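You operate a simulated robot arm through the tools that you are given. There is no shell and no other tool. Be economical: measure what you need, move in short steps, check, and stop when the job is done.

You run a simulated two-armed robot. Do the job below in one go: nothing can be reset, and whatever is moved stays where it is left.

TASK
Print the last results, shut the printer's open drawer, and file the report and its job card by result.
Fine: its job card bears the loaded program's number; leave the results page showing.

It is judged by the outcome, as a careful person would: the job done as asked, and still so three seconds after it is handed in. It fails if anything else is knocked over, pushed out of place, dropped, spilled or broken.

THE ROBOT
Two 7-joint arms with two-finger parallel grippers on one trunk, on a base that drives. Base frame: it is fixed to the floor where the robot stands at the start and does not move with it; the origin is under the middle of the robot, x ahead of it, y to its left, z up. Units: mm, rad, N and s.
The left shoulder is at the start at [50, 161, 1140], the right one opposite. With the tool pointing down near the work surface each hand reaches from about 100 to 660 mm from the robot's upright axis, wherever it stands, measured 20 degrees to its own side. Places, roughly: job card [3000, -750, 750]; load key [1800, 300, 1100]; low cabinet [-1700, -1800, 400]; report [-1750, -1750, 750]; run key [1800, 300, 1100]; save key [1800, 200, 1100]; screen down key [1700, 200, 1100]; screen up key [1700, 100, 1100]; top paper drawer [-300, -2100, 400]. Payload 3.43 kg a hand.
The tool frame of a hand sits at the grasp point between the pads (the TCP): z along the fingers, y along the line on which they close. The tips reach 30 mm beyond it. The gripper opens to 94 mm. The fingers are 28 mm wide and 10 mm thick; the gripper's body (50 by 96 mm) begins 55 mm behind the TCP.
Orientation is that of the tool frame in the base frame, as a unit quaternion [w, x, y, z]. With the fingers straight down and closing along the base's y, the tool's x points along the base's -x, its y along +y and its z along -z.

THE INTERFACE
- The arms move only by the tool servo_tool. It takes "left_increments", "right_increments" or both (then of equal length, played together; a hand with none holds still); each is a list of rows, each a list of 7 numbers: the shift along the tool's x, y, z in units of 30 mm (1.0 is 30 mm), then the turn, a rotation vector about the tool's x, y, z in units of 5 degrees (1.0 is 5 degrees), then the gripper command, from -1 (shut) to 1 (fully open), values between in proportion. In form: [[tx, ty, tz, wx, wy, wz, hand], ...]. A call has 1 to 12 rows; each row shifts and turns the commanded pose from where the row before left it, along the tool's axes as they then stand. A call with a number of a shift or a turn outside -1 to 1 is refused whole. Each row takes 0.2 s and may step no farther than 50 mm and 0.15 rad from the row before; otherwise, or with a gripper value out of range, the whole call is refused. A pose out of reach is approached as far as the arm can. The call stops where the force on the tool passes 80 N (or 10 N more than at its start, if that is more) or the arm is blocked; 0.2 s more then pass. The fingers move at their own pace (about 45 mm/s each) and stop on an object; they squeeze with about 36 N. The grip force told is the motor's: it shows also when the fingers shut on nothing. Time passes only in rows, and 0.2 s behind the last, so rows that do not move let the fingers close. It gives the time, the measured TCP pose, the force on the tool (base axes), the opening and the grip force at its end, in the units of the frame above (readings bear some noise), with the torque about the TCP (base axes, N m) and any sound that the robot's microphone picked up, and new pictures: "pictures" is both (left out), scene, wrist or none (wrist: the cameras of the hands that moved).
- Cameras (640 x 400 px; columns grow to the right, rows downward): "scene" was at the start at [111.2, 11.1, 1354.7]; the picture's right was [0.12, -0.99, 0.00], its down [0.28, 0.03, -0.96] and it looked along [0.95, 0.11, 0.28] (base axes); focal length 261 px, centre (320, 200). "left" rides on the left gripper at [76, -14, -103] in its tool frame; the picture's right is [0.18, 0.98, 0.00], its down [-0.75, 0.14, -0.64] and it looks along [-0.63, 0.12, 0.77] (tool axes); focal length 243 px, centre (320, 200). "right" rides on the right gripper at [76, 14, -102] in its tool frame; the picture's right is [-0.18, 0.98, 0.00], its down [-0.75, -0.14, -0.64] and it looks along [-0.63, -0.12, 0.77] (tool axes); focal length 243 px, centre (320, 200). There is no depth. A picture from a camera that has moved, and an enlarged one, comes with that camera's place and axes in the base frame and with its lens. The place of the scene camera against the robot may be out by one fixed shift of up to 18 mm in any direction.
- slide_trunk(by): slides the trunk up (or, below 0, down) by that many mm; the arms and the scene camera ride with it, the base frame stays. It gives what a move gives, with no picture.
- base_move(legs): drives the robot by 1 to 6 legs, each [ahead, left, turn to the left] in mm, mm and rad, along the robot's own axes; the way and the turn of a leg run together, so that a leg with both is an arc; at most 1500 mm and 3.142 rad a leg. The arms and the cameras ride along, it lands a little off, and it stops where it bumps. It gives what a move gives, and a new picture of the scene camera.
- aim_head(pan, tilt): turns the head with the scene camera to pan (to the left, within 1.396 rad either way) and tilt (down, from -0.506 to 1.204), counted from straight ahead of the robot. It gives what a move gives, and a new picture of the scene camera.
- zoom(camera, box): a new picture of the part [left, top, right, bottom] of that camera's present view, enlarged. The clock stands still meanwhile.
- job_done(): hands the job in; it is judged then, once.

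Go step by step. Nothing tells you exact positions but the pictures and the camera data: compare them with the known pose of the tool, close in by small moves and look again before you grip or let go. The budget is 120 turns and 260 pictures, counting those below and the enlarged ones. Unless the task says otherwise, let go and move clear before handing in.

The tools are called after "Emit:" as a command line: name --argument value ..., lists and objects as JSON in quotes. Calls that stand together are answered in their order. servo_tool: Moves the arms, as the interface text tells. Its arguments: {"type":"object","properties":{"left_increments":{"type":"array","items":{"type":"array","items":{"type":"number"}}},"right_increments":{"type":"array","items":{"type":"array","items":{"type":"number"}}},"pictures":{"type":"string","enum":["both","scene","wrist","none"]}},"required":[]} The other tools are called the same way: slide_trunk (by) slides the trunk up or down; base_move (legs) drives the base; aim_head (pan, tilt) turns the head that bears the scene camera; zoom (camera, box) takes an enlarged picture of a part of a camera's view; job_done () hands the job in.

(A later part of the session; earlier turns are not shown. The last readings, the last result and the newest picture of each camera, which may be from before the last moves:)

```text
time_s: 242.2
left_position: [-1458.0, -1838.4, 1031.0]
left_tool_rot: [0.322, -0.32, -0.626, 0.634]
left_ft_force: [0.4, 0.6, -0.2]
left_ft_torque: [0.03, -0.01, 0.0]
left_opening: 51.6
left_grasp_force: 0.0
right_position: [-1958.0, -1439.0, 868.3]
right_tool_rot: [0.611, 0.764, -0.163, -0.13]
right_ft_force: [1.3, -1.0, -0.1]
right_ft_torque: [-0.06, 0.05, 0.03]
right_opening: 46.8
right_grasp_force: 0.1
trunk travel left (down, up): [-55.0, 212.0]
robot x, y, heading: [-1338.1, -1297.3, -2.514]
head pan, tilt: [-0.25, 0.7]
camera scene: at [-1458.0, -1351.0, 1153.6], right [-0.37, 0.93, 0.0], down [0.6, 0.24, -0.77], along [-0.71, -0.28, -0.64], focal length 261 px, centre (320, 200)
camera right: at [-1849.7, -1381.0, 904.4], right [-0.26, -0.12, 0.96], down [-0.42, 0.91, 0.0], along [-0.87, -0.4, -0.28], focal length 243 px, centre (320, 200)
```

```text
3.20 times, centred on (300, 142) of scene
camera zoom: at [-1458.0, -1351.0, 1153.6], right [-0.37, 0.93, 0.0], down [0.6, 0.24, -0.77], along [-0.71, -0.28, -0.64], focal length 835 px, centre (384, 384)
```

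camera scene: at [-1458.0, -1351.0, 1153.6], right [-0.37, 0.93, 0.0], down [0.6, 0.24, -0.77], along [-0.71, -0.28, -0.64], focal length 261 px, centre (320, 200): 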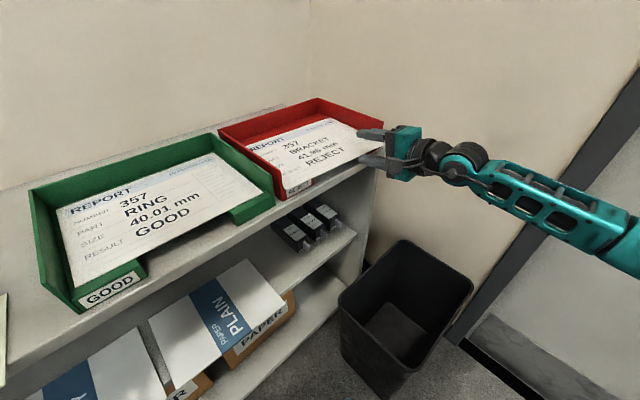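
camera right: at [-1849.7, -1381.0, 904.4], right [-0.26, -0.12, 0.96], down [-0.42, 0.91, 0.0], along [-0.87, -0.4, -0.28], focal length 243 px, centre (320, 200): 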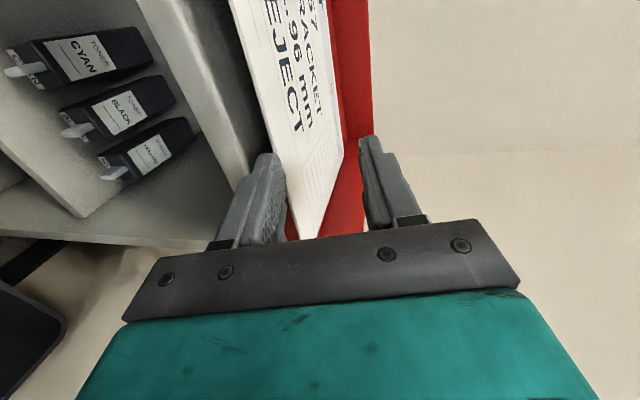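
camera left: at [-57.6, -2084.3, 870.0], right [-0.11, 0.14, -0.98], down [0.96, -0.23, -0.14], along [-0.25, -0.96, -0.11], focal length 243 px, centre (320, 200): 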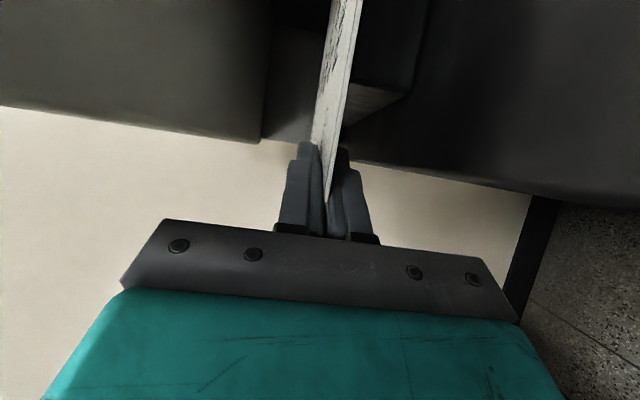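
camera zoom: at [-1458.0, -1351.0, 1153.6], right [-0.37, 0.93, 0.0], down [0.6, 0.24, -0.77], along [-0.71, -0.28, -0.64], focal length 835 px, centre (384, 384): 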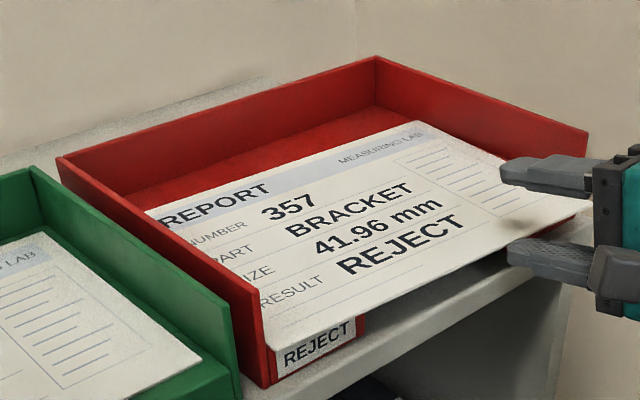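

The report slid back with the finger and now lies on the front blocks. I'll close the fingers and gently push its front edge back.

Emit:
servo_tool --right_increments '[[0, 0, -0.3, 0, 0, 0, -1], [0.5, -0.4, 0, 0, 0, 0, -1], [0, 0, 0, 0, 0, 0, -1], [0, 0, 0, 0, 0, 0, -1]]' --pictures "wrist"

Emit:
zoom --camera "scene" --box '[200, 80, 400, 205]'

```text
time_s: 243.2
left_position: [-1458.2, -1837.1, 1031.2]
left_tool_rot: [0.323, -0.319, -0.626, 0.633]
left_ft_force: [0.4, 0.0, -0.1]
left_ft_torque: [0.0, -0.02, 0.0]
left_opening: 51.7
left_grasp_force: 0.1
right_position: [-1939.9, -1435.0, 858.8]
right_tool_rot: [0.612, 0.763, -0.163, -0.129]
right_ft_force: [-0.1, -0.1, 0.3]
right_ft_torque: [0.0, -0.02, -0.01]
right_opening: 0.0
right_grasp_force: 32.7
trunk travel left (down, up): [-55.0, 212.0]
robot x, y, heading: [-1338.6, -1296.0, -2.512]
head pan, tilt: [-0.25, 0.7]
camera right: at [-1830.8, -1376.5, 895.7], right [-0.26, -0.12, 0.96], down [-0.42, 0.91, 0.0], along [-0.87, -0.4, -0.28], focal length 243 px, centre (320, 200)
```

right: 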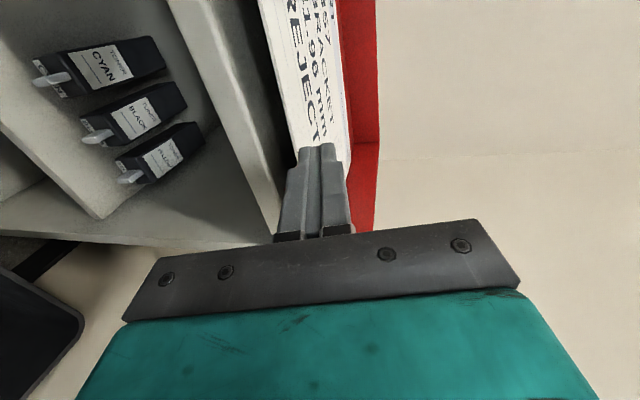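

```text
3.20 times, centred on (300, 142) of scene
camera zoom: at [-1458.1, -1351.1, 1153.6], right [-0.37, 0.93, 0.0], down [0.6, 0.24, -0.76], along [-0.71, -0.28, -0.64], focal length 835 px, centre (384, 384)
```

zoom: 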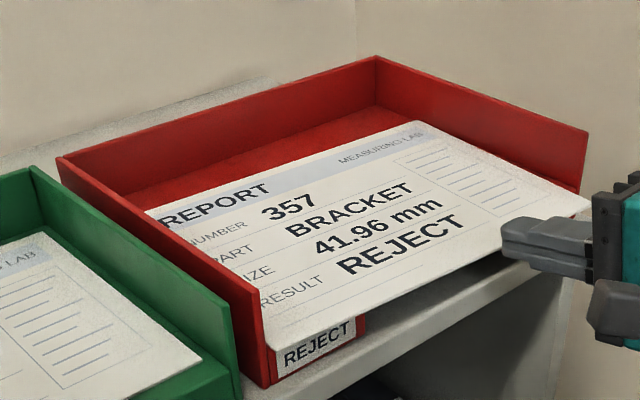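

Emit:
servo_tool --right_increments '[[0, 0.087, 0.39, 0, 0, 0, -1], [0, 0.087, 0.39, 0, 0, 0, -1], [0, 0.087, 0.39, 0, 0, 0, -1], [0, 0.087, 0.39, 0, 0, 0, -1], [0, 0.087, 0.39, 0, 0, 0, -1]]' --pictures "none"

Emit:
zoom --camera "scene" --box '[200, 80, 400, 205]'

```text
time_s: 244.4
left_position: [-1457.9, -1839.5, 1029.6]
left_tool_rot: [0.322, -0.32, -0.627, 0.633]
left_ft_force: [0.1, -0.2, 0.9]
left_ft_torque: [0.02, 0.01, 0.02]
left_opening: 51.8
left_grasp_force: 0.0
right_position: [-1965.8, -1488.3, 860.3]
right_tool_rot: [0.612, 0.763, -0.162, -0.13]
right_ft_force: [0.2, -0.4, 0.1]
right_ft_torque: [0.04, 0.01, 0.0]
right_opening: 0.0
right_grasp_force: 33.0
trunk travel left (down, up): [-55.0, 212.0]
robot x, y, heading: [-1340.1, -1299.1, -2.513]
head pan, tilt: [-0.25, 0.7]
```

```text
3.20 times, centred on (300, 142) of scene
camera zoom: at [-1458.1, -1351.1, 1153.6], right [-0.37, 0.93, 0.0], down [0.6, 0.24, -0.76], along [-0.71, -0.28, -0.64], focal length 835 px, centre (384, 384)
```

zoom: 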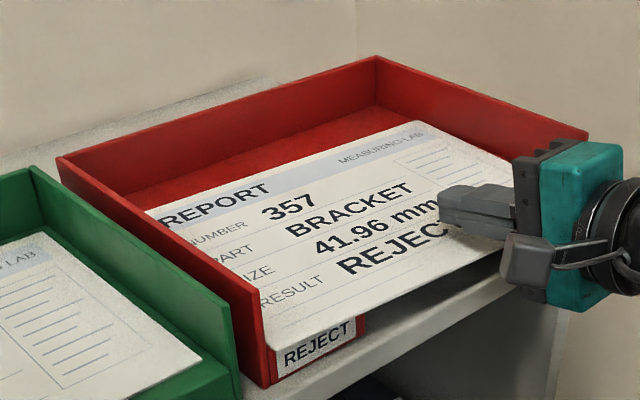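

The tip passed over the paper, so I need to be lower. Retreat, lower 11 mm and push again.

Emit:
servo_tool --right_increments '[[0, -0.2, -0.95, 0, 0, 0, -1], [0, -0.2, -0.95, 0, 0, 0, -1], [0, -0.02, -0.1, 0, 0, 0, -1], [0, -0.36, 0, 0, 0, 0, -1], [0, 0.087, 0.39, 0, 0, 0, -1], [0, 0.087, 0.39, 0, 0, 0, -1], [0, 0.087, 0.39, 0, 0, 0, -1], [0, 0.087, 0.39, 0, 0, 0, -1]]' --pictures "none"

Emit:
zoom --camera "scene" --box '[200, 80, 400, 205]'

```text
time_s: 246.2
left_position: [-1457.1, -1838.8, 1030.6]
left_tool_rot: [0.322, -0.32, -0.627, 0.634]
left_ft_force: [0.6, 0.1, -0.8]
left_ft_torque: [0.0, 0.0, 0.03]
left_opening: 51.6
left_grasp_force: 0.1
right_position: [-1959.1, -1474.0, 850.2]
right_tool_rot: [0.611, 0.763, -0.163, -0.13]
right_ft_force: [0.1, 0.2, -0.6]
right_ft_torque: [0.02, 0.0, 0.0]
right_opening: 0.0
right_grasp_force: 33.0
trunk travel left (down, up): [-55.0, 212.0]
robot x, y, heading: [-1340.3, -1297.2, -2.515]
head pan, tilt: [-0.25, 0.7]
```

```text
3.20 times, centred on (300, 142) of scene
camera zoom: at [-1458.1, -1351.1, 1153.6], right [-0.37, 0.93, 0.0], down [0.6, 0.24, -0.76], along [-0.71, -0.28, -0.64], focal length 835 px, centre (384, 384)
```

zoom: 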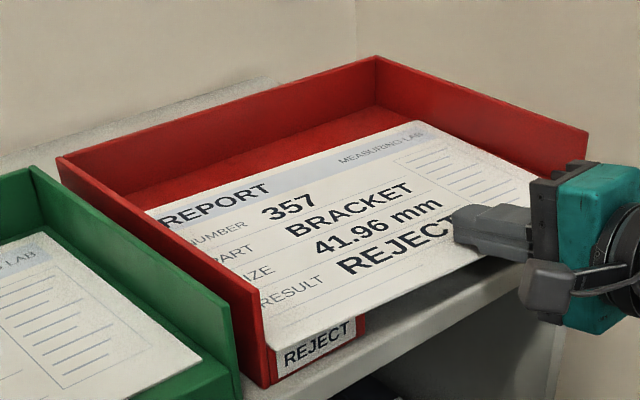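

Still above it. Retreat and lower another 12 mm.

Emit:
servo_tool --right_increments '[[0, -0.2, -0.9, 0, 0, 0, -1], [0, -0.2, -0.9, 0, 0, 0, -1], [0, -0.4, 0, 0, 0, 0, -1], [0, 0.087, 0.39, 0, 0, 0, -1], [0, 0.087, 0.39, 0, 0, 0, -1], [0, 0.087, 0.39, 0, 0, 0, -1], [0, 0.087, 0.39, 0, 0, 0, -1], [0, 0.087, 0.39, 0, 0, 0, -1]]' --pictures "wrist"

Emit:
zoom --camera "scene" --box '[200, 80, 400, 205]'

```text
time_s: 248.0
left_position: [-1456.8, -1838.2, 1031.4]
left_tool_rot: [0.322, -0.32, -0.627, 0.633]
left_ft_force: [0.2, 0.1, 0.4]
left_ft_torque: [0.01, -0.02, -0.01]
left_opening: 51.8
left_grasp_force: 0.0
right_position: [-1958.4, -1475.8, 837.8]
right_tool_rot: [0.611, 0.764, -0.164, -0.131]
right_ft_force: [-0.2, -0.3, -0.6]
right_ft_torque: [0.01, 0.04, -0.01]
right_opening: 0.0
right_grasp_force: 32.8
trunk travel left (down, up): [-55.0, 212.0]
robot x, y, heading: [-1337.7, -1297.9, -2.513]
head pan, tilt: [-0.25, 0.7]
camera right: at [-1850.3, -1418.7, 875.3], right [-0.26, -0.12, 0.96], down [-0.42, 0.91, 0.0], along [-0.87, -0.4, -0.28], focal length 243 px, centre (320, 200)
```

right: 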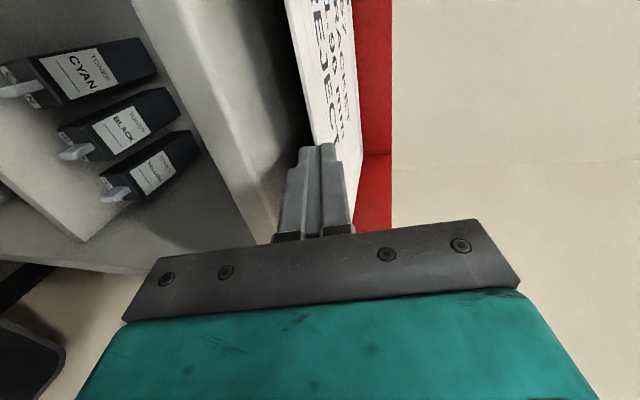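

```text
3.20 times, centred on (300, 142) of scene
camera zoom: at [-1458.0, -1351.1, 1153.6], right [-0.37, 0.93, 0.0], down [0.6, 0.24, -0.76], along [-0.71, -0.28, -0.64], focal length 835 px, centre (384, 384)
```

zoom: 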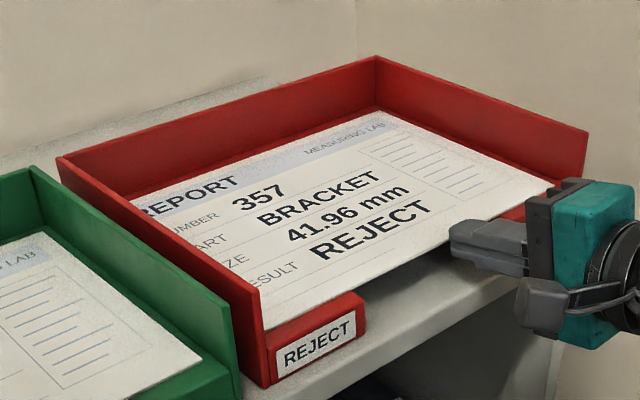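

It moves now. I'll continue pushing in small steps.

Emit:
servo_tool --right_increments '[[0, 0.065, 0.3, 0, 0, 0, -1], [0, 0.065, 0.3, 0, 0, 0, -1], [0, 0.065, 0.3, 0, 0, 0, -1], [0, 0, 0, 0, 0, 0, -1]]' --pictures "none"

Emit:
zoom --camera "scene" --box '[200, 80, 400, 205]'

```text
time_s: 248.9
left_position: [-1457.2, -1832.0, 1032.9]
left_tool_rot: [0.325, -0.321, -0.624, 0.634]
left_ft_force: [0.4, -0.1, -0.1]
left_ft_torque: [-0.01, -0.02, 0.01]
left_opening: 51.7
left_grasp_force: 0.1
right_position: [-1966.1, -1492.2, 839.3]
right_tool_rot: [0.609, 0.765, -0.166, -0.13]
right_ft_force: [28.1, 33.3, 12.0]
right_ft_torque: [-0.05, 0.02, -0.27]
right_opening: 0.3
right_grasp_force: 32.5
trunk travel left (down, up): [-55.0, 212.0]
robot x, y, heading: [-1336.0, -1295.1, -2.521]
head pan, tilt: [-0.25, 0.7]
stopped in row 4 (right hand): the force on the tool passed its limit (the readings are from after the stop); the commanded pose is now the measured one
```

```text
3.20 times, centred on (300, 142) of scene
camera zoom: at [-1453.6, -1345.8, 1154.4], right [-0.36, 0.93, 0.0], down [0.6, 0.23, -0.77], along [-0.72, -0.28, -0.64], focal length 835 px, centre (384, 384)
```

zoom: 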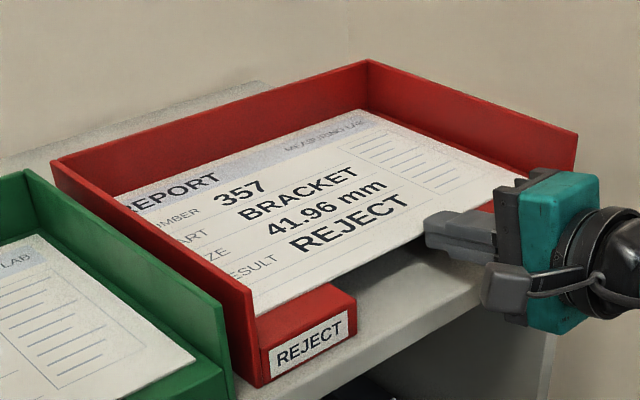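

The finger probably met the tray's floor lip. I'll back off, raise 5 mm and push on.

Emit:
servo_tool --right_increments '[[0, -0.05, -0.25, 0, 0, 0, -1], [0, 0.17, 0, 0, 0, 0, -1], [0, 0.055, 0.25, 0, 0, 0, -1], [0, 0.055, 0.25, 0, 0, 0, -1], [0, 0.055, 0.25, 0, 0, 0, -1]]' --pictures "none"

Emit:
zoom --camera "scene" --box '[200, 80, 400, 205]'

```text
time_s: 250.1
left_position: [-1459.2, -1832.2, 1031.1]
left_tool_rot: [0.325, -0.322, -0.624, 0.633]
left_ft_force: [0.6, -0.3, -0.3]
left_ft_torque: [0.02, 0.0, 0.03]
left_opening: 51.8
left_grasp_force: 0.1
right_position: [-1975.3, -1499.5, 838.5]
right_tool_rot: [0.603, 0.768, -0.168, -0.132]
right_ft_force: [19.3, 25.6, 2.6]
right_ft_torque: [-0.63, -0.23, -0.21]
right_opening: 0.0
right_grasp_force: 32.7
trunk travel left (down, up): [-55.0, 212.0]
robot x, y, heading: [-1335.1, -1294.8, -2.524]
head pan, tilt: [-0.25, 0.7]
stopped in row 5 (right hand): the force on the tool passed its limit (the readings are from after the stop); the commanded pose is now the measured one
```

```text
3.20 times, centred on (300, 142) of scene
camera zoom: at [-1455.0, -1345.6, 1153.9], right [-0.36, 0.93, 0.0], down [0.6, 0.23, -0.77], along [-0.71, -0.28, -0.64], focal length 835 px, centre (384, 384)
```

zoom: 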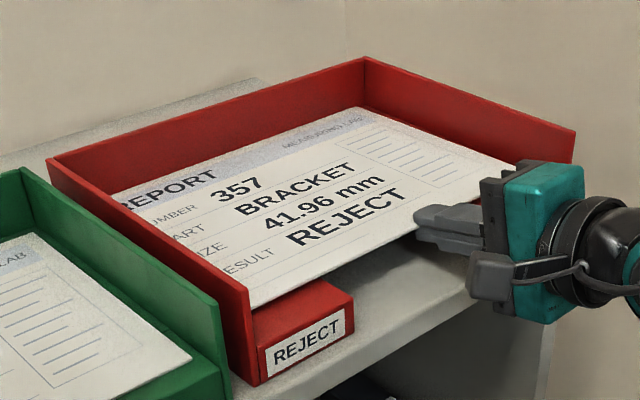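

I'll withdraw and inspect from above.

Emit:
servo_tool --right_increments '[[0, -0.2, -0.9, 0, 0, 0, -1], [0, -0.2, -0.9, 0, 0, 0, -1], [0, 1, -0.9, 0, 0, 0, -1], [0, 1, -0.5, 0, 0, 0, -1], [0, 1, 0, 0, 0, 0, -1], [0, 1, 0, 0, 0, 0, -1]]' --pictures "none"

Emit:
slide_trunk --by 200

Emit:
zoom --camera "scene" --box '[190, 130, 390, 255]'

```text
time_s: 251.5
left_position: [-1459.8, -1835.3, 1030.6]
left_tool_rot: [0.325, -0.322, -0.626, 0.632]
left_ft_force: [0.2, -1.2, 0.4]
left_ft_torque: [-0.02, -0.02, 0.01]
left_opening: 51.9
left_grasp_force: 0.0
right_position: [-1946.6, -1441.4, 965.9]
right_tool_rot: [0.604, 0.768, -0.168, -0.13]
right_ft_force: [0.4, -0.1, -0.3]
right_ft_torque: [0.06, -0.01, -0.02]
right_opening: 0.0
right_grasp_force: 33.5
trunk travel left (down, up): [-55.0, 212.0]
robot x, y, heading: [-1335.6, -1297.2, -2.524]
head pan, tilt: [-0.25, 0.7]
```

```text
time_s: 253.7
left_position: [-1459.7, -1835.0, 1230.0]
left_tool_rot: [0.324, -0.322, -0.626, 0.632]
left_ft_force: [-0.8, 0.1, -0.2]
left_ft_torque: [0.02, -0.01, -0.01]
left_opening: 51.7
left_grasp_force: 0.2
right_position: [-1948.6, -1441.2, 1165.2]
right_tool_rot: [0.605, 0.767, -0.169, -0.13]
right_ft_force: [0.6, -0.5, 0.5]
right_ft_torque: [0.02, -0.04, 0.0]
right_opening: 0.1
right_grasp_force: 33.0
trunk travel left (down, up): [-255.0, 12.0]
robot x, y, heading: [-1337.4, -1297.9, -2.523]
head pan, tilt: [-0.25, 0.7]
```

```text
3.20 times, centred on (290, 192) of scene
camera zoom: at [-1457.1, -1348.3, 1353.6], right [-0.36, 0.93, 0.0], down [0.6, 0.23, -0.76], along [-0.71, -0.28, -0.64], focal length 835 px, centre (416, 224)
```

zoom: 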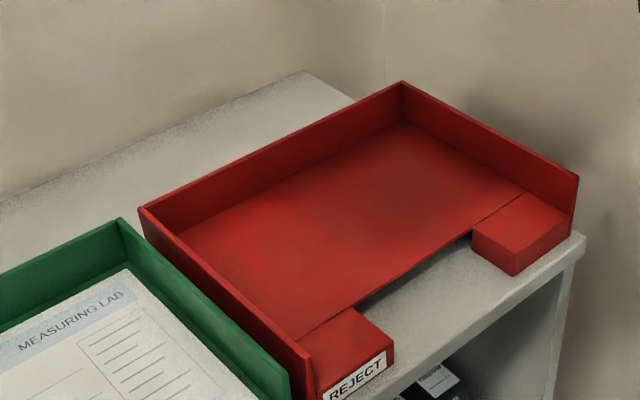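

The tray is empty — I need to find the report at once.

Emit:
aim_head --pan -0.25 --tilt 0.8

Emit:
servo_tool --right_increments '[[0, 0, 0, 0, 0, 0, -1]]' --pictures "wrist"

```text
time_s: 254.3
left_position: [-1458.7, -1835.4, 1230.5]
left_tool_rot: [0.323, -0.322, -0.625, 0.633]
left_ft_force: [-0.1, 0.3, 0.2]
left_ft_torque: [0.03, 0.0, 0.0]
left_opening: 51.9
left_grasp_force: 0.2
right_position: [-1947.4, -1440.7, 1166.5]
right_tool_rot: [0.604, 0.768, -0.168, -0.13]
right_ft_force: [0.4, 0.4, -0.4]
right_ft_torque: [0.04, -0.04, 0.01]
right_opening: 0.0
right_grasp_force: 32.9
trunk travel left (down, up): [-255.0, 12.0]
robot x, y, heading: [-1339.7, -1294.0, -2.517]
head pan, tilt: [-0.25, 0.799]
camera scene: at [-1453.0, -1346.6, 1345.4], right [-0.36, 0.93, 0.0], down [0.67, 0.26, -0.7], along [-0.65, -0.25, -0.72], focal length 261 px, centre (320, 200)
```

scene: 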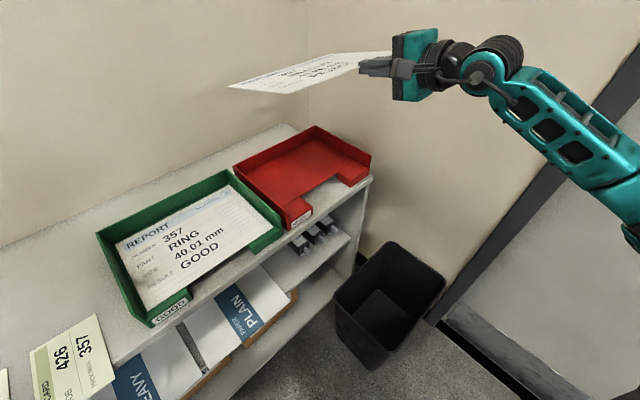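

```text
time_s: 254.8
left_position: [-1460.2, -1834.7, 1229.4]
left_tool_rot: [0.325, -0.322, -0.626, 0.632]
left_ft_force: [0.5, 0.1, 0.3]
left_ft_torque: [0.0, -0.01, 0.0]
left_opening: 51.8
left_grasp_force: 0.1
right_position: [-1947.6, -1440.5, 1165.3]
right_tool_rot: [0.605, 0.768, -0.168, -0.13]
right_ft_force: [0.3, 1.1, 0.0]
right_ft_torque: [0.04, 0.0, 0.02]
right_opening: 0.1
right_grasp_force: 33.0
trunk travel left (down, up): [-255.0, 12.0]
robot x, y, heading: [-1338.3, -1299.0, -2.517]
head pan, tilt: [-0.25, 0.799]
camera right: at [-1838.8, -1384.7, 1204.1], right [-0.27, -0.13, 0.95], down [-0.41, 0.91, 0.01], along [-0.87, -0.39, -0.3], focal length 243 px, centre (320, 200)
```

right: 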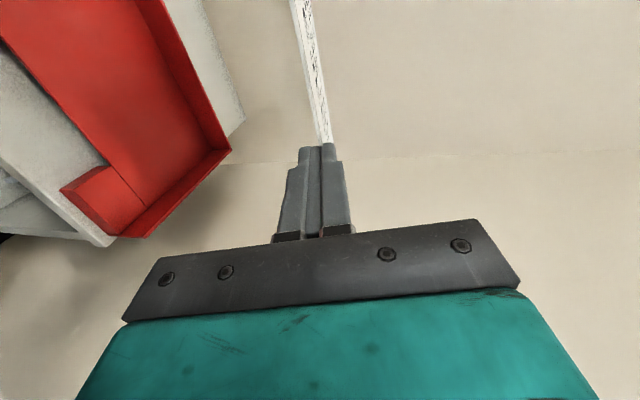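

The report is still pinched at the right fingertips — lucky. I also see now that the tray floor is level with the label blocks (z≈830) with a notch, so I should simply lay it flat with the fingertips in the notch. Levelling the pitch, moving forward and lowering.

Emit:
servo_tool --right_increments '[[0, 0, 0, -0.5, 0, 0, -1], [0, 0, 0, -0.5, 0, 0, -1], [0, 0, 0, -0.5, 0, 0, -1], [0, 0, 0, -0.5, 0, 0, -1], [0, 0.02, 0.5, 0, 0, 0, -1], [0, 0.02, 0.5, 0, 0, 0, -1], [0, 0.02, 0.5, 0, 0, 0, -1], [0, 0, 0.4, 0, 0, 0, -1]]' --pictures "none"

Emit:
slide_trunk --by -230

Emit:
aim_head --pan -0.25 --tilt 0.7

Emit:
zoom --camera "scene" --box '[190, 60, 410, 197]'

```text
time_s: 256.6
left_position: [-1459.9, -1834.8, 1229.4]
left_tool_rot: [0.324, -0.323, -0.625, 0.633]
left_ft_force: [-0.2, 0.5, 0.0]
left_ft_torque: [0.01, -0.02, 0.02]
left_opening: 52.0
left_grasp_force: 0.0
right_position: [-1971.2, -1491.9, 1163.7]
right_tool_rot: [0.669, 0.712, -0.156, -0.145]
right_ft_force: [0.2, 0.5, -0.7]
right_ft_torque: [0.03, 0.01, 0.01]
right_opening: 0.0
right_grasp_force: 32.7
trunk travel left (down, up): [-255.0, 12.0]
robot x, y, heading: [-1337.5, -1297.4, -2.521]
head pan, tilt: [-0.25, 0.799]
```

```text
time_s: 259.0
left_position: [-1458.9, -1834.0, 999.8]
left_tool_rot: [0.324, -0.322, -0.626, 0.632]
left_ft_force: [-0.5, 0.7, -0.1]
left_ft_torque: [-0.02, -0.02, 0.01]
left_opening: 51.4
left_grasp_force: 0.1
right_position: [-1970.5, -1491.8, 934.6]
right_tool_rot: [0.669, 0.712, -0.157, -0.144]
right_ft_force: [0.4, -0.7, -0.6]
right_ft_torque: [0.05, 0.01, -0.03]
right_opening: 0.0
right_grasp_force: 32.7
trunk travel left (down, up): [-25.0, 242.0]
robot x, y, heading: [-1339.9, -1296.1, -2.52]
head pan, tilt: [-0.25, 0.799]
```

```text
time_s: 259.6
left_position: [-1459.1, -1835.7, 999.9]
left_tool_rot: [0.325, -0.322, -0.626, 0.632]
left_ft_force: [-0.4, -0.4, 0.2]
left_ft_torque: [0.02, 0.03, 0.0]
left_opening: 51.6
left_grasp_force: 0.0
right_position: [-1972.0, -1492.9, 934.7]
right_tool_rot: [0.669, 0.712, -0.157, -0.144]
right_ft_force: [-0.4, 0.1, -0.9]
right_ft_torque: [0.07, 0.03, -0.02]
right_opening: 0.1
right_grasp_force: 33.7
trunk travel left (down, up): [-25.0, 242.0]
robot x, y, heading: [-1338.6, -1298.1, -2.517]
head pan, tilt: [-0.25, 0.7]
camera scene: at [-1457.0, -1348.2, 1123.6], right [-0.36, 0.93, 0.0], down [0.6, 0.23, -0.76], along [-0.71, -0.28, -0.64], focal length 261 px, centre (320, 200)
```

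scene: 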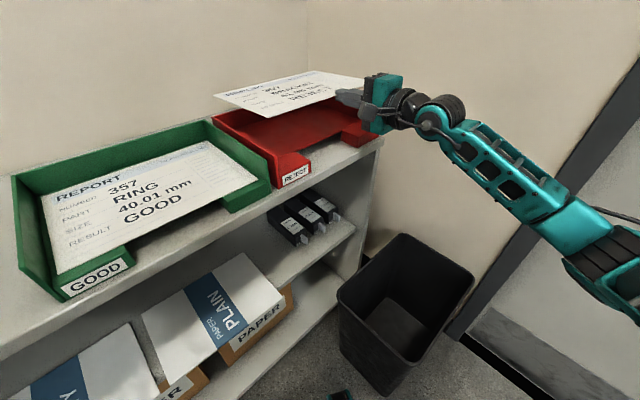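

```text
2.91 times, centred on (300, 128) of scene
camera zoom: at [-1457.0, -1348.2, 1123.6], right [-0.36, 0.93, 0.0], down [0.6, 0.23, -0.76], along [-0.71, -0.28, -0.64], focal length 759 px, centre (378, 408)
```

zoom: 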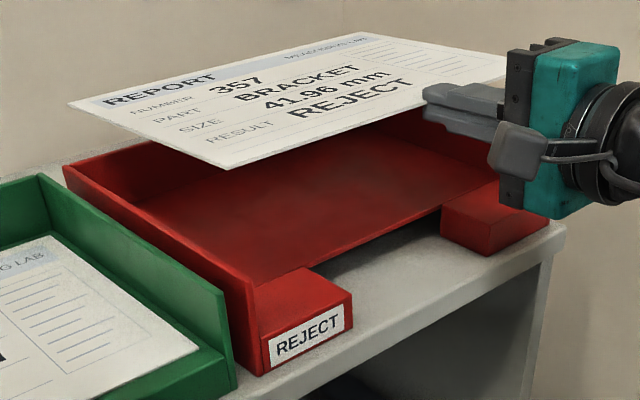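

The report is level; it needs about 3.5° yaw to the right. I'll correct, lower to just above the walls and look again.

Emit:
servo_tool --right_increments '[[0, 0, 0, 0, -0.7, 0, -1], [0, -0.5, 0, 0, 0, 0, -1], [0, -0.5, 0, 0, 0, 0, -1], [0, -0.5, 0, 0, 0, 0, -1], [0, 0, 0, 0, 0, 0, -1]]' --pictures "none"

Emit:
zoom --camera "scene" --box '[190, 60, 410, 197]'

```text
time_s: 260.8
left_position: [-1459.7, -1835.7, 998.8]
left_tool_rot: [0.324, -0.322, -0.626, 0.632]
left_ft_force: [1.1, -0.2, -0.8]
left_ft_torque: [0.01, 0.01, 0.0]
left_opening: 51.3
left_grasp_force: 0.1
right_position: [-1969.6, -1489.9, 887.0]
right_tool_rot: [0.664, 0.707, -0.177, -0.166]
right_ft_force: [-0.1, 0.8, 0.1]
right_ft_torque: [0.02, -0.01, -0.01]
right_opening: 0.0
right_grasp_force: 33.1
trunk travel left (down, up): [-25.0, 242.0]
robot x, y, heading: [-1338.6, -1295.4, -2.521]
head pan, tilt: [-0.25, 0.7]
```

```text
2.91 times, centred on (300, 128) of scene
camera zoom: at [-1457.0, -1348.2, 1123.6], right [-0.36, 0.93, 0.0], down [0.6, 0.23, -0.76], along [-0.71, -0.28, -0.64], focal length 759 px, centre (378, 408)
```

zoom: 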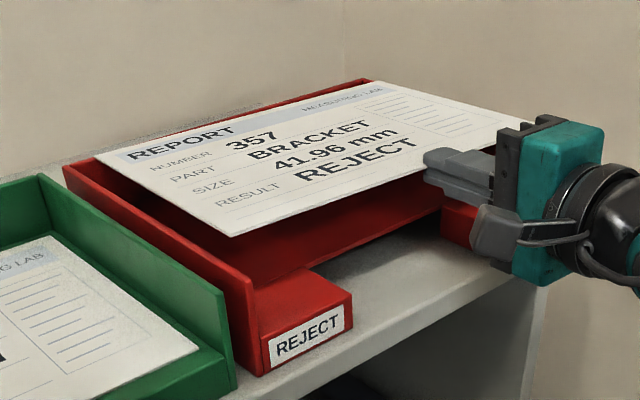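

Alignment good; shift 6 mm right and lower to the floor.

Emit:
servo_tool --right_increments '[[-0.2, 0, 0, 0, 0, 0, -1], [0, -0.4, 0, 0, 0, 0, -1], [0, -0.4, 0, 0, 0, 0, -1], [0, -0.4, 0, 0, 0, 0, -1], [0, -0.2, 0, 0, 0, 0, -1]]' --pictures "none"

Emit:
zoom --camera "scene" --box '[190, 60, 410, 197]'

```text
time_s: 262.0
left_position: [-1460.1, -1835.3, 1000.1]
left_tool_rot: [0.323, -0.322, -0.626, 0.633]
left_ft_force: [-0.4, -0.5, 0.7]
left_ft_torque: [0.02, -0.01, 0.01]
left_opening: 51.6
left_grasp_force: 0.1
right_position: [-1973.7, -1485.8, 844.8]
right_tool_rot: [0.663, 0.708, -0.176, -0.165]
right_ft_force: [2.6, -1.2, 0.0]
right_ft_torque: [-0.12, 0.17, 0.74]
right_opening: 0.0
right_grasp_force: 32.5
trunk travel left (down, up): [-25.0, 242.0]
robot x, y, heading: [-1339.5, -1296.6, -2.521]
head pan, tilt: [-0.25, 0.7]
```

```text
2.91 times, centred on (300, 128) of scene
camera zoom: at [-1456.7, -1348.2, 1123.6], right [-0.36, 0.93, 0.0], down [0.6, 0.23, -0.77], along [-0.71, -0.28, -0.64], focal length 759 px, centre (378, 408)
```

zoom: 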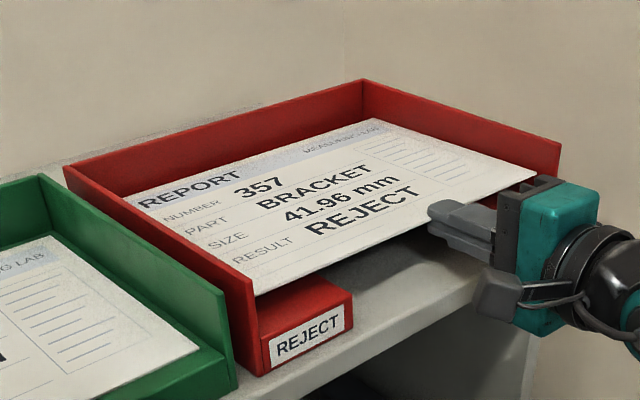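

It's inside the walls. Lower a few more mm to the floor and open the fingers slowly.

Emit:
servo_tool --right_increments '[[0.05, -0.12, 0, 0, 0, 0, -1], [0, -0.12, 0, 0, 0, 0, -1], [0, 0, 0, 0, 0, 0, -1]]' --pictures "none"

Emit:
servo_tool --right_increments '[[0, 0, 0, 0, 0, 0, -0.9], [0, 0, 0, 0, 0, 0, -0.8], [0, 0, 0, 0, 0, 0, -0.7], [0, 0, 0, 0, 0, 0, -0.6], [0, 0, 0, 0, 0, 0, -0.6]]' --pictures "wrist"

Emit:
zoom --camera "scene" --box '[190, 60, 410, 197]'

```text
time_s: 262.8
left_position: [-1460.0, -1834.9, 999.6]
left_tool_rot: [0.324, -0.323, -0.625, 0.632]
left_ft_force: [0.1, -0.1, 0.1]
left_ft_torque: [0.01, -0.02, -0.04]
left_opening: 51.6
left_grasp_force: 0.0
right_position: [-1971.3, -1484.3, 838.6]
right_tool_rot: [0.664, 0.707, -0.176, -0.166]
right_ft_force: [0.8, -1.1, 0.5]
right_ft_torque: [-0.1, 0.07, 0.04]
right_opening: 0.2
right_grasp_force: 32.7
trunk travel left (down, up): [-25.0, 242.0]
robot x, y, heading: [-1337.9, -1299.6, -2.522]
head pan, tilt: [-0.25, 0.7]
```

```text
time_s: 264.0
left_position: [-1459.6, -1834.5, 1000.4]
left_tool_rot: [0.325, -0.321, -0.625, 0.633]
left_ft_force: [-0.5, -0.7, 1.1]
left_ft_torque: [-0.01, 0.0, 0.01]
left_opening: 51.5
left_grasp_force: 0.1
right_position: [-1972.8, -1486.2, 838.2]
right_tool_rot: [0.664, 0.707, -0.178, -0.166]
right_ft_force: [0.3, 0.3, 0.2]
right_ft_torque: [0.04, -0.01, -0.03]
right_opening: 18.5
right_grasp_force: 0.1
trunk travel left (down, up): [-25.0, 242.0]
robot x, y, heading: [-1336.2, -1297.3, -2.515]
head pan, tilt: [-0.25, 0.7]
camera right: at [-1857.6, -1431.2, 859.9], right [-0.19, 0.03, 0.98], down [-0.36, 0.93, -0.1], along [-0.91, -0.37, -0.17], focal length 243 px, centre (320, 200)
```

right: 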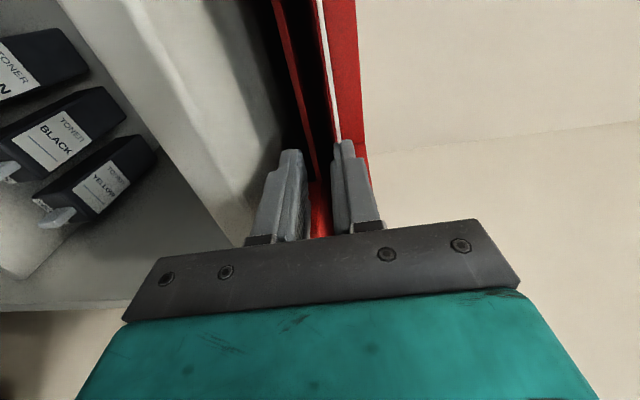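

```text
2.91 times, centred on (300, 128) of scene
camera zoom: at [-1457.0, -1348.2, 1123.6], right [-0.36, 0.93, 0.0], down [0.6, 0.23, -0.76], along [-0.71, -0.28, -0.64], focal length 759 px, centre (378, 408)
```

zoom: 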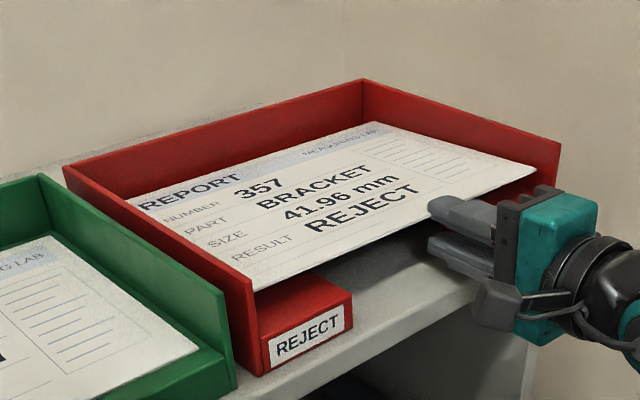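

The report still clings to the upper finger about 20 mm above the floor. I'll lower until it lies on the floor, then open more.

Emit:
servo_tool --right_increments '[[0, -0.2, 0, 0, 0, 0, -0.6], [0, -0.2, 0, 0, 0, 0, -0.6], [0, -0.15, 0, 0, 0, 0, -0.6], [0, 0, 0, 0, 0, 0, -0.3], [0, 0, 0, 0, 0, 0, -0.3]]' --pictures "wrist"

Emit:
zoom --camera "scene" --box '[270, 90, 390, 165]'

```text
time_s: 265.2
left_position: [-1459.7, -1835.2, 1000.1]
left_tool_rot: [0.324, -0.322, -0.625, 0.633]
left_ft_force: [-0.4, -0.1, 0.3]
left_ft_torque: [-0.01, 0.01, -0.03]
left_opening: 51.7
left_grasp_force: 0.1
right_position: [-1972.0, -1483.3, 828.6]
right_tool_rot: [0.667, 0.705, -0.175, -0.169]
right_ft_force: [-5.1, -3.5, 15.0]
right_ft_torque: [-0.15, 0.04, 0.01]
right_opening: 24.0
right_grasp_force: 0.1
trunk travel left (down, up): [-25.0, 242.0]
robot x, y, heading: [-1337.9, -1294.5, -2.526]
head pan, tilt: [-0.25, 0.7]
camera right: at [-1856.4, -1430.3, 846.9], right [-0.19, 0.04, 0.98], down [-0.36, 0.93, -0.1], along [-0.91, -0.37, -0.16], focal length 243 px, centre (320, 200)
```

right: 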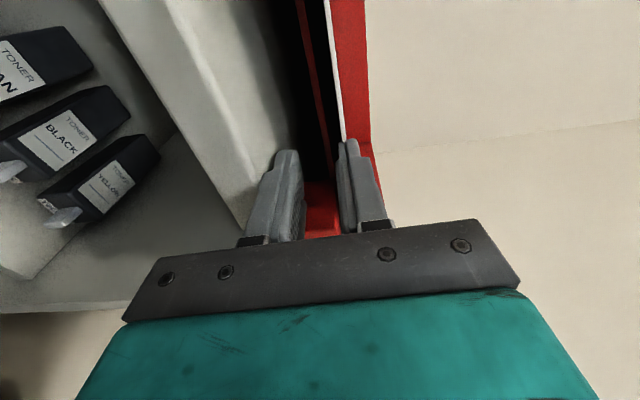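

```text
5.33 times, centred on (330, 128) of scene
camera zoom: at [-1456.1, -1348.1, 1123.9], right [-0.36, 0.93, 0.0], down [0.6, 0.23, -0.77], along [-0.71, -0.28, -0.64], focal length 1391 px, centre (267, 587)
```

zoom: 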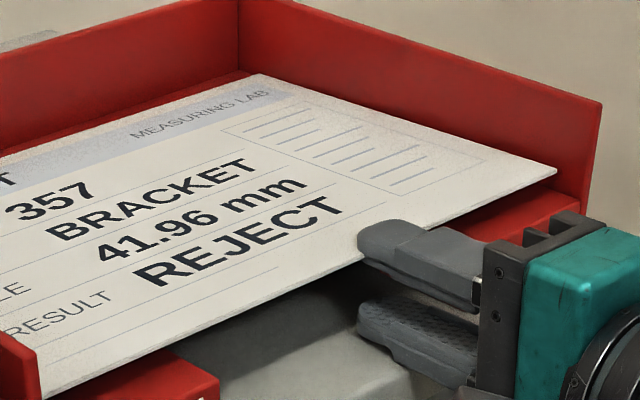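

The upper finger now presses the report down onto the tray floor (15 N). I'll raise the hand slightly and check whether the report stays down.

Emit:
servo_tool --right_increments '[[0, 0.1, 0, 0, 0, 0, -0.3], [0, 0.1, 0, 0, 0, 0, -0.3], [0, 0.1, 0, 0, 0, 0, -0.3], [0, 0, 0, 0, 0, 0, -0.3]]' --pictures "wrist"

Emit:
zoom --camera "scene" --box '[200, 80, 400, 205]'

```text
time_s: 266.2
left_position: [-1459.2, -1835.1, 1000.2]
left_tool_rot: [0.325, -0.322, -0.626, 0.632]
left_ft_force: [-0.3, 0.3, 0.7]
left_ft_torque: [0.0, 0.05, 0.01]
left_opening: 51.7
left_grasp_force: 0.0
right_position: [-1971.7, -1483.2, 830.3]
right_tool_rot: [0.663, 0.709, -0.177, -0.165]
right_ft_force: [0.2, 1.2, 2.6]
right_ft_torque: [0.04, -0.04, 0.01]
right_opening: 30.7
right_grasp_force: 0.3
trunk travel left (down, up): [-25.0, 242.0]
robot x, y, heading: [-1335.6, -1295.8, -2.521]
head pan, tilt: [-0.25, 0.7]
camera right: at [-1856.9, -1430.8, 851.9], right [-0.19, 0.03, 0.98], down [-0.36, 0.93, -0.1], along [-0.91, -0.37, -0.17], focal length 243 px, centre (320, 200)
```

right: 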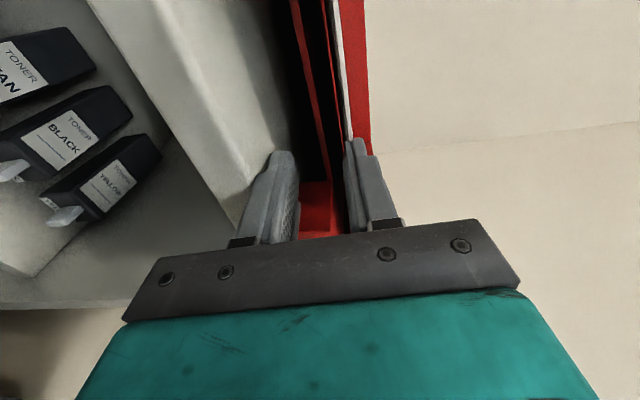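

```text
3.20 times, centred on (300, 142) of scene
camera zoom: at [-1456.6, -1348.0, 1123.6], right [-0.36, 0.93, 0.0], down [0.6, 0.23, -0.77], along [-0.71, -0.28, -0.64], focal length 835 px, centre (384, 384)
```

zoom: 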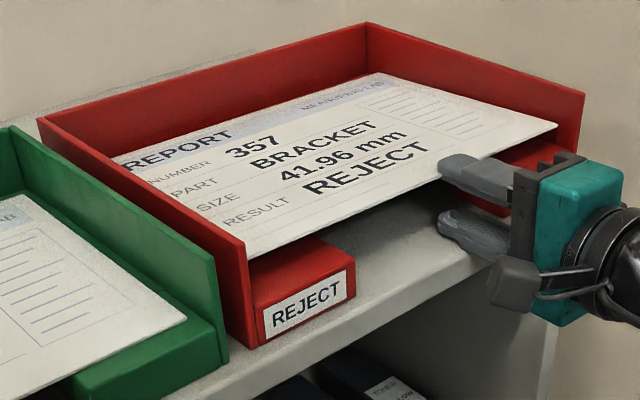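

The report still follows the upper finger. I'll open the fingers wide here, where it hangs only about a centimetre above the floor.

Emit:
servo_tool --right_increments '[[0, 0.05, 0, 0, 0, 0, 0], [0, 0.05, 0, 0, 0, 0, 0.15], [0, 0.05, 0, 0, 0, 0, 0.25], [0, 0, 0, 0, 0, 0, 0.25], [0, 0, 0, 0, 0, 0, 0.25], [0, 0, 0, 0, 0, 0, 0.25]]' --pictures "wrist"

Emit:
zoom --camera "scene" --box '[200, 80, 400, 205]'

```text
time_s: 267.6
left_position: [-1458.3, -1835.1, 1000.7]
left_tool_rot: [0.326, -0.321, -0.625, 0.633]
left_ft_force: [-0.3, -0.9, -0.3]
left_ft_torque: [-0.01, -0.03, -0.01]
left_opening: 51.8
left_grasp_force: 0.0
right_position: [-1971.5, -1485.0, 839.5]
right_tool_rot: [0.666, 0.706, -0.176, -0.168]
right_ft_force: [-1.3, -3.6, 15.0]
right_ft_torque: [-0.12, -0.05, 0.01]
right_opening: 49.4
right_grasp_force: 0.0
trunk travel left (down, up): [-25.0, 242.0]
robot x, y, heading: [-1336.0, -1293.7, -2.521]
head pan, tilt: [-0.25, 0.7]
camera right: at [-1856.8, -1430.8, 859.9], right [-0.19, 0.04, 0.98], down [-0.36, 0.93, -0.1], along [-0.91, -0.37, -0.16], focal length 243 px, centre (320, 200)
```

right: 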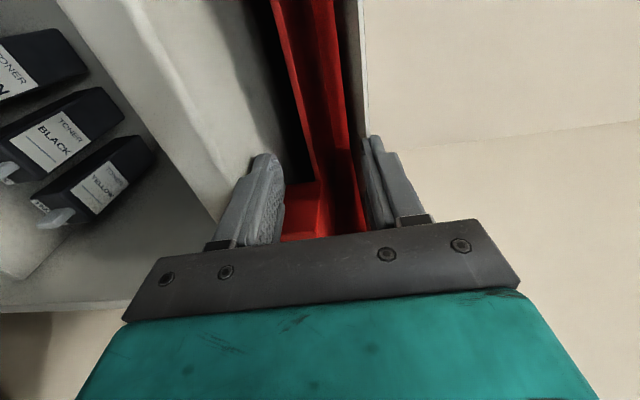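

```text
3.20 times, centred on (300, 142) of scene
camera zoom: at [-1455.7, -1348.1, 1123.9], right [-0.36, 0.93, 0.0], down [0.6, 0.23, -0.77], along [-0.71, -0.28, -0.64], focal length 835 px, centre (384, 384)
```

zoom: 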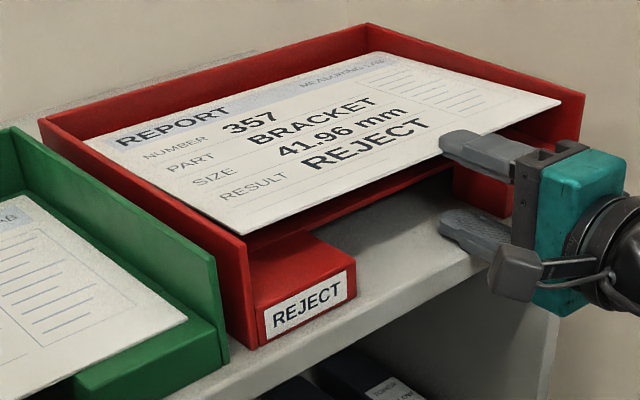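

The report is caught on the upper finger, so I'll take it over with the left hand above the tray: raise the right hand 50 mm and bring the left hand to the report's front-left corner.

Emit:
servo_tool --right_increments '[[0, 0.42, 0, 0, 0, 0, 0.05], [0, 0.42, 0, 0, 0, 0, 0.05], [0, 0.42, 0, 0, 0, 0, 0.05], [0, 0.42, 0, 0, 0, 0, 0.05], [0, 0, 0, 0, 0, 0, 0.05], [0, 0, 0, 0, 0, 0, 0.05], [0, 0, 0, 0, 0, 0, 0.05], [0, 0, 0, 0, 0, 0, 0.05], [0, 0, 0, 0, 0, 0, 0.05], [0, 0, 0, 0, 0, 0, 0.05], [0, 0, 0, 0, 0, 0, 0.05], [0, 0, 0, 0, 0, 0, 0.05]]' --left_increments '[[0, 0, 0, 0, 1, 0, -0.36], [0, 0, 0, 0, 1, 0, -0.36], [0, 0, 0, 0, 1, 0, -0.36], [1, 0, 0.6, 0, 0, 0, -0.36], [1, 0, 0.6, 0, 0, 0, -0.36], [1, 0, 0.6, 0, 0, 0, -0.36], [1, 0, 0.6, 0, 0, 0, -0.36], [1, 0, 0.6, 0, 0, 0, -0.36], [1, 0, 0.6, 0, 0, 0, -0.36], [1, 0, 0.6, 0, 0, 0, -0.36], [1, 0, 0.6, 0, 0, 0, -0.36], [1, 0, 0.6, 0, 0, 0, -0.36]]' --pictures "scene"

```text
time_s: 270.2
left_position: [-1706.1, -1639.5, 1000.9]
left_tool_rot: [0.402, -0.402, -0.578, 0.585]
left_ft_force: [-0.4, -0.4, -0.5]
left_ft_torque: [0.0, -0.01, 0.01]
left_opening: 29.9
left_grasp_force: 0.0
right_position: [-1973.7, -1487.4, 888.3]
right_tool_rot: [0.664, 0.707, -0.177, -0.166]
right_ft_force: [0.0, 0.3, 0.1]
right_ft_torque: [0.05, -0.01, 0.02]
right_opening: 49.2
right_grasp_force: 0.2
trunk travel left (down, up): [-25.0, 242.0]
robot x, y, heading: [-1340.5, -1296.9, -2.522]
head pan, tilt: [-0.25, 0.7]
camera scene: at [-1457.1, -1348.3, 1123.6], right [-0.36, 0.93, 0.0], down [0.6, 0.23, -0.76], along [-0.71, -0.28, -0.64], focal length 261 px, centre (320, 200)
```

scene: 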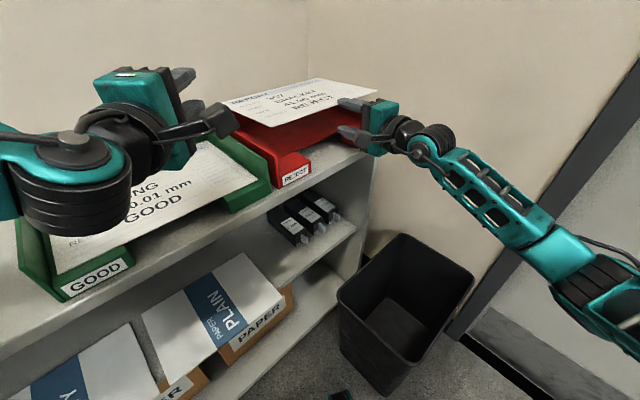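

Emit:
servo_tool --left_increments '[[1, 0, 0.45, 0, 0, 0, -0.36], [1, 0, 0.45, 0, 0, 0, -0.36], [1, 0, 0.45, 0, 0, 0, -0.36], [0.25, 0, 0.2, 0, 0, 0, -0.36], [0, 1, 0, 0, 0, 0, -0.36], [0, 1, 0, 0, 0, 0, -0.36], [0, 1, 0, 0, 0, 0, -0.36], [0, 0, 0, 0, 0, 0, -0.36]]' --pictures "both"

```text
time_s: 272.0
left_position: [-1707.7, -1651.0, 950.0]
left_tool_rot: [0.404, -0.402, -0.577, 0.585]
left_ft_force: [0.4, -0.4, 0.1]
left_ft_torque: [0.0, 0.0, -0.01]
left_opening: 30.2
left_grasp_force: 0.1
left hand out of reach, approached as far as the arm can: row 1, 2, 3, 4, 5, 6, 7
right_position: [-1973.7, -1486.8, 888.7]
right_tool_rot: [0.664, 0.707, -0.176, -0.166]
right_ft_force: [0.5, 0.7, -0.3]
right_ft_torque: [0.05, 0.0, -0.02]
right_opening: 49.1
right_grasp_force: 0.1
trunk travel left (down, up): [-25.0, 242.0]
robot x, y, heading: [-1339.9, -1297.5, -2.518]
head pan, tilt: [-0.25, 0.7]
camera scene: at [-1457.0, -1348.2, 1123.6], right [-0.36, 0.93, 0.0], down [0.6, 0.23, -0.76], along [-0.71, -0.28, -0.64], focal length 261 px, centre (320, 200)
camera left: at [-1638.1, -1543.5, 963.7], right [-0.07, 0.17, -0.98], down [0.86, -0.48, -0.14], along [-0.5, -0.86, -0.11], focal length 243 px, centre (320, 200)
```

scene: 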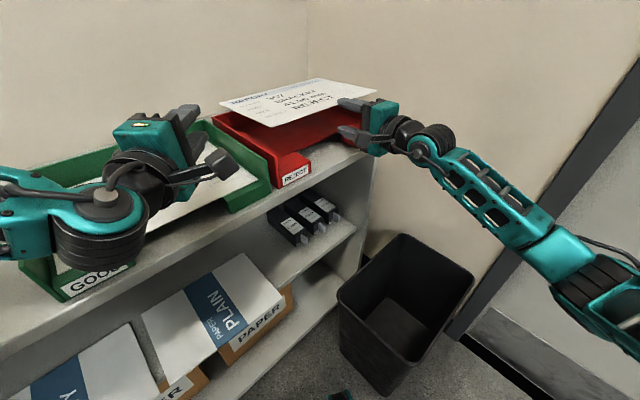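
left: 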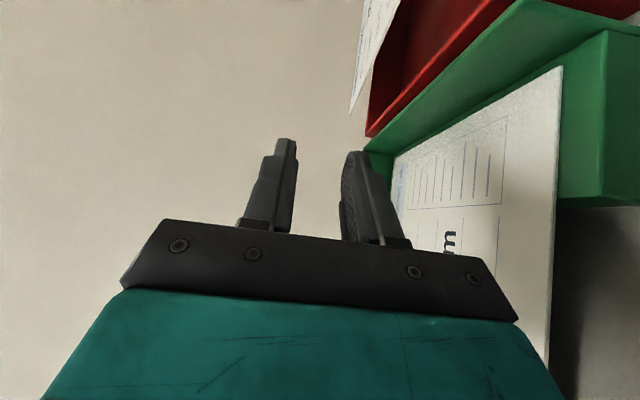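

The left arm can't cross that far. I'll look closely at how the report is caught on the right hand.

Emit:
zoom --camera "scene" --box '[320, 80, 400, 160]'

Emit:
zoom --camera "right" --box '[260, 60, 440, 260]'

```text
5.00 times, centred on (360, 120) of scene
camera zoom: at [-1457.0, -1348.2, 1123.6], right [-0.36, 0.93, 0.0], down [0.6, 0.23, -0.76], along [-0.71, -0.28, -0.64], focal length 1304 px, centre (120, 600)
```

zoom: 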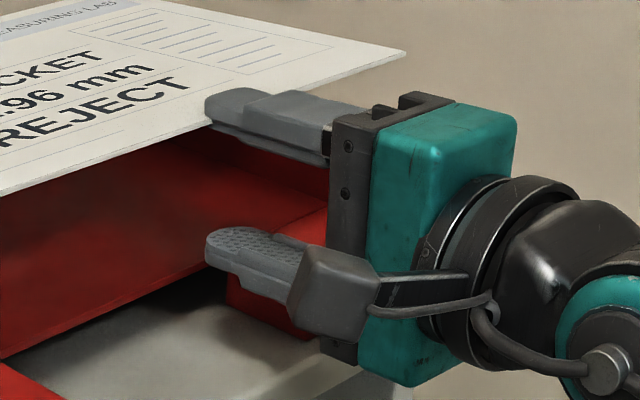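

```text
2.00 times, centred on (350, 160) of right
camera zoom: at [-1858.9, -1433.8, 909.5], right [-0.19, 0.03, 0.98], down [-0.36, 0.93, -0.1], along [-0.91, -0.37, -0.17], focal length 485 px, centre (260, 280)
```

zoom: 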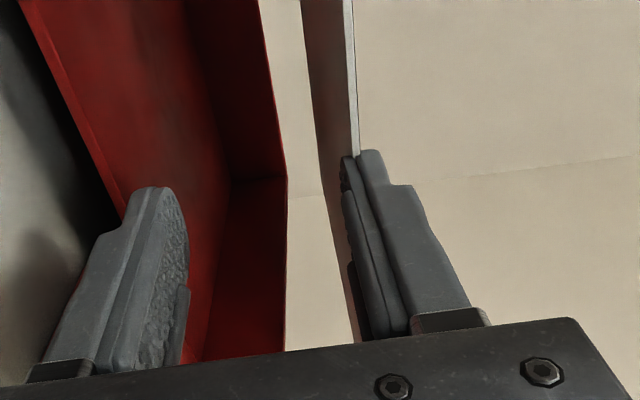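

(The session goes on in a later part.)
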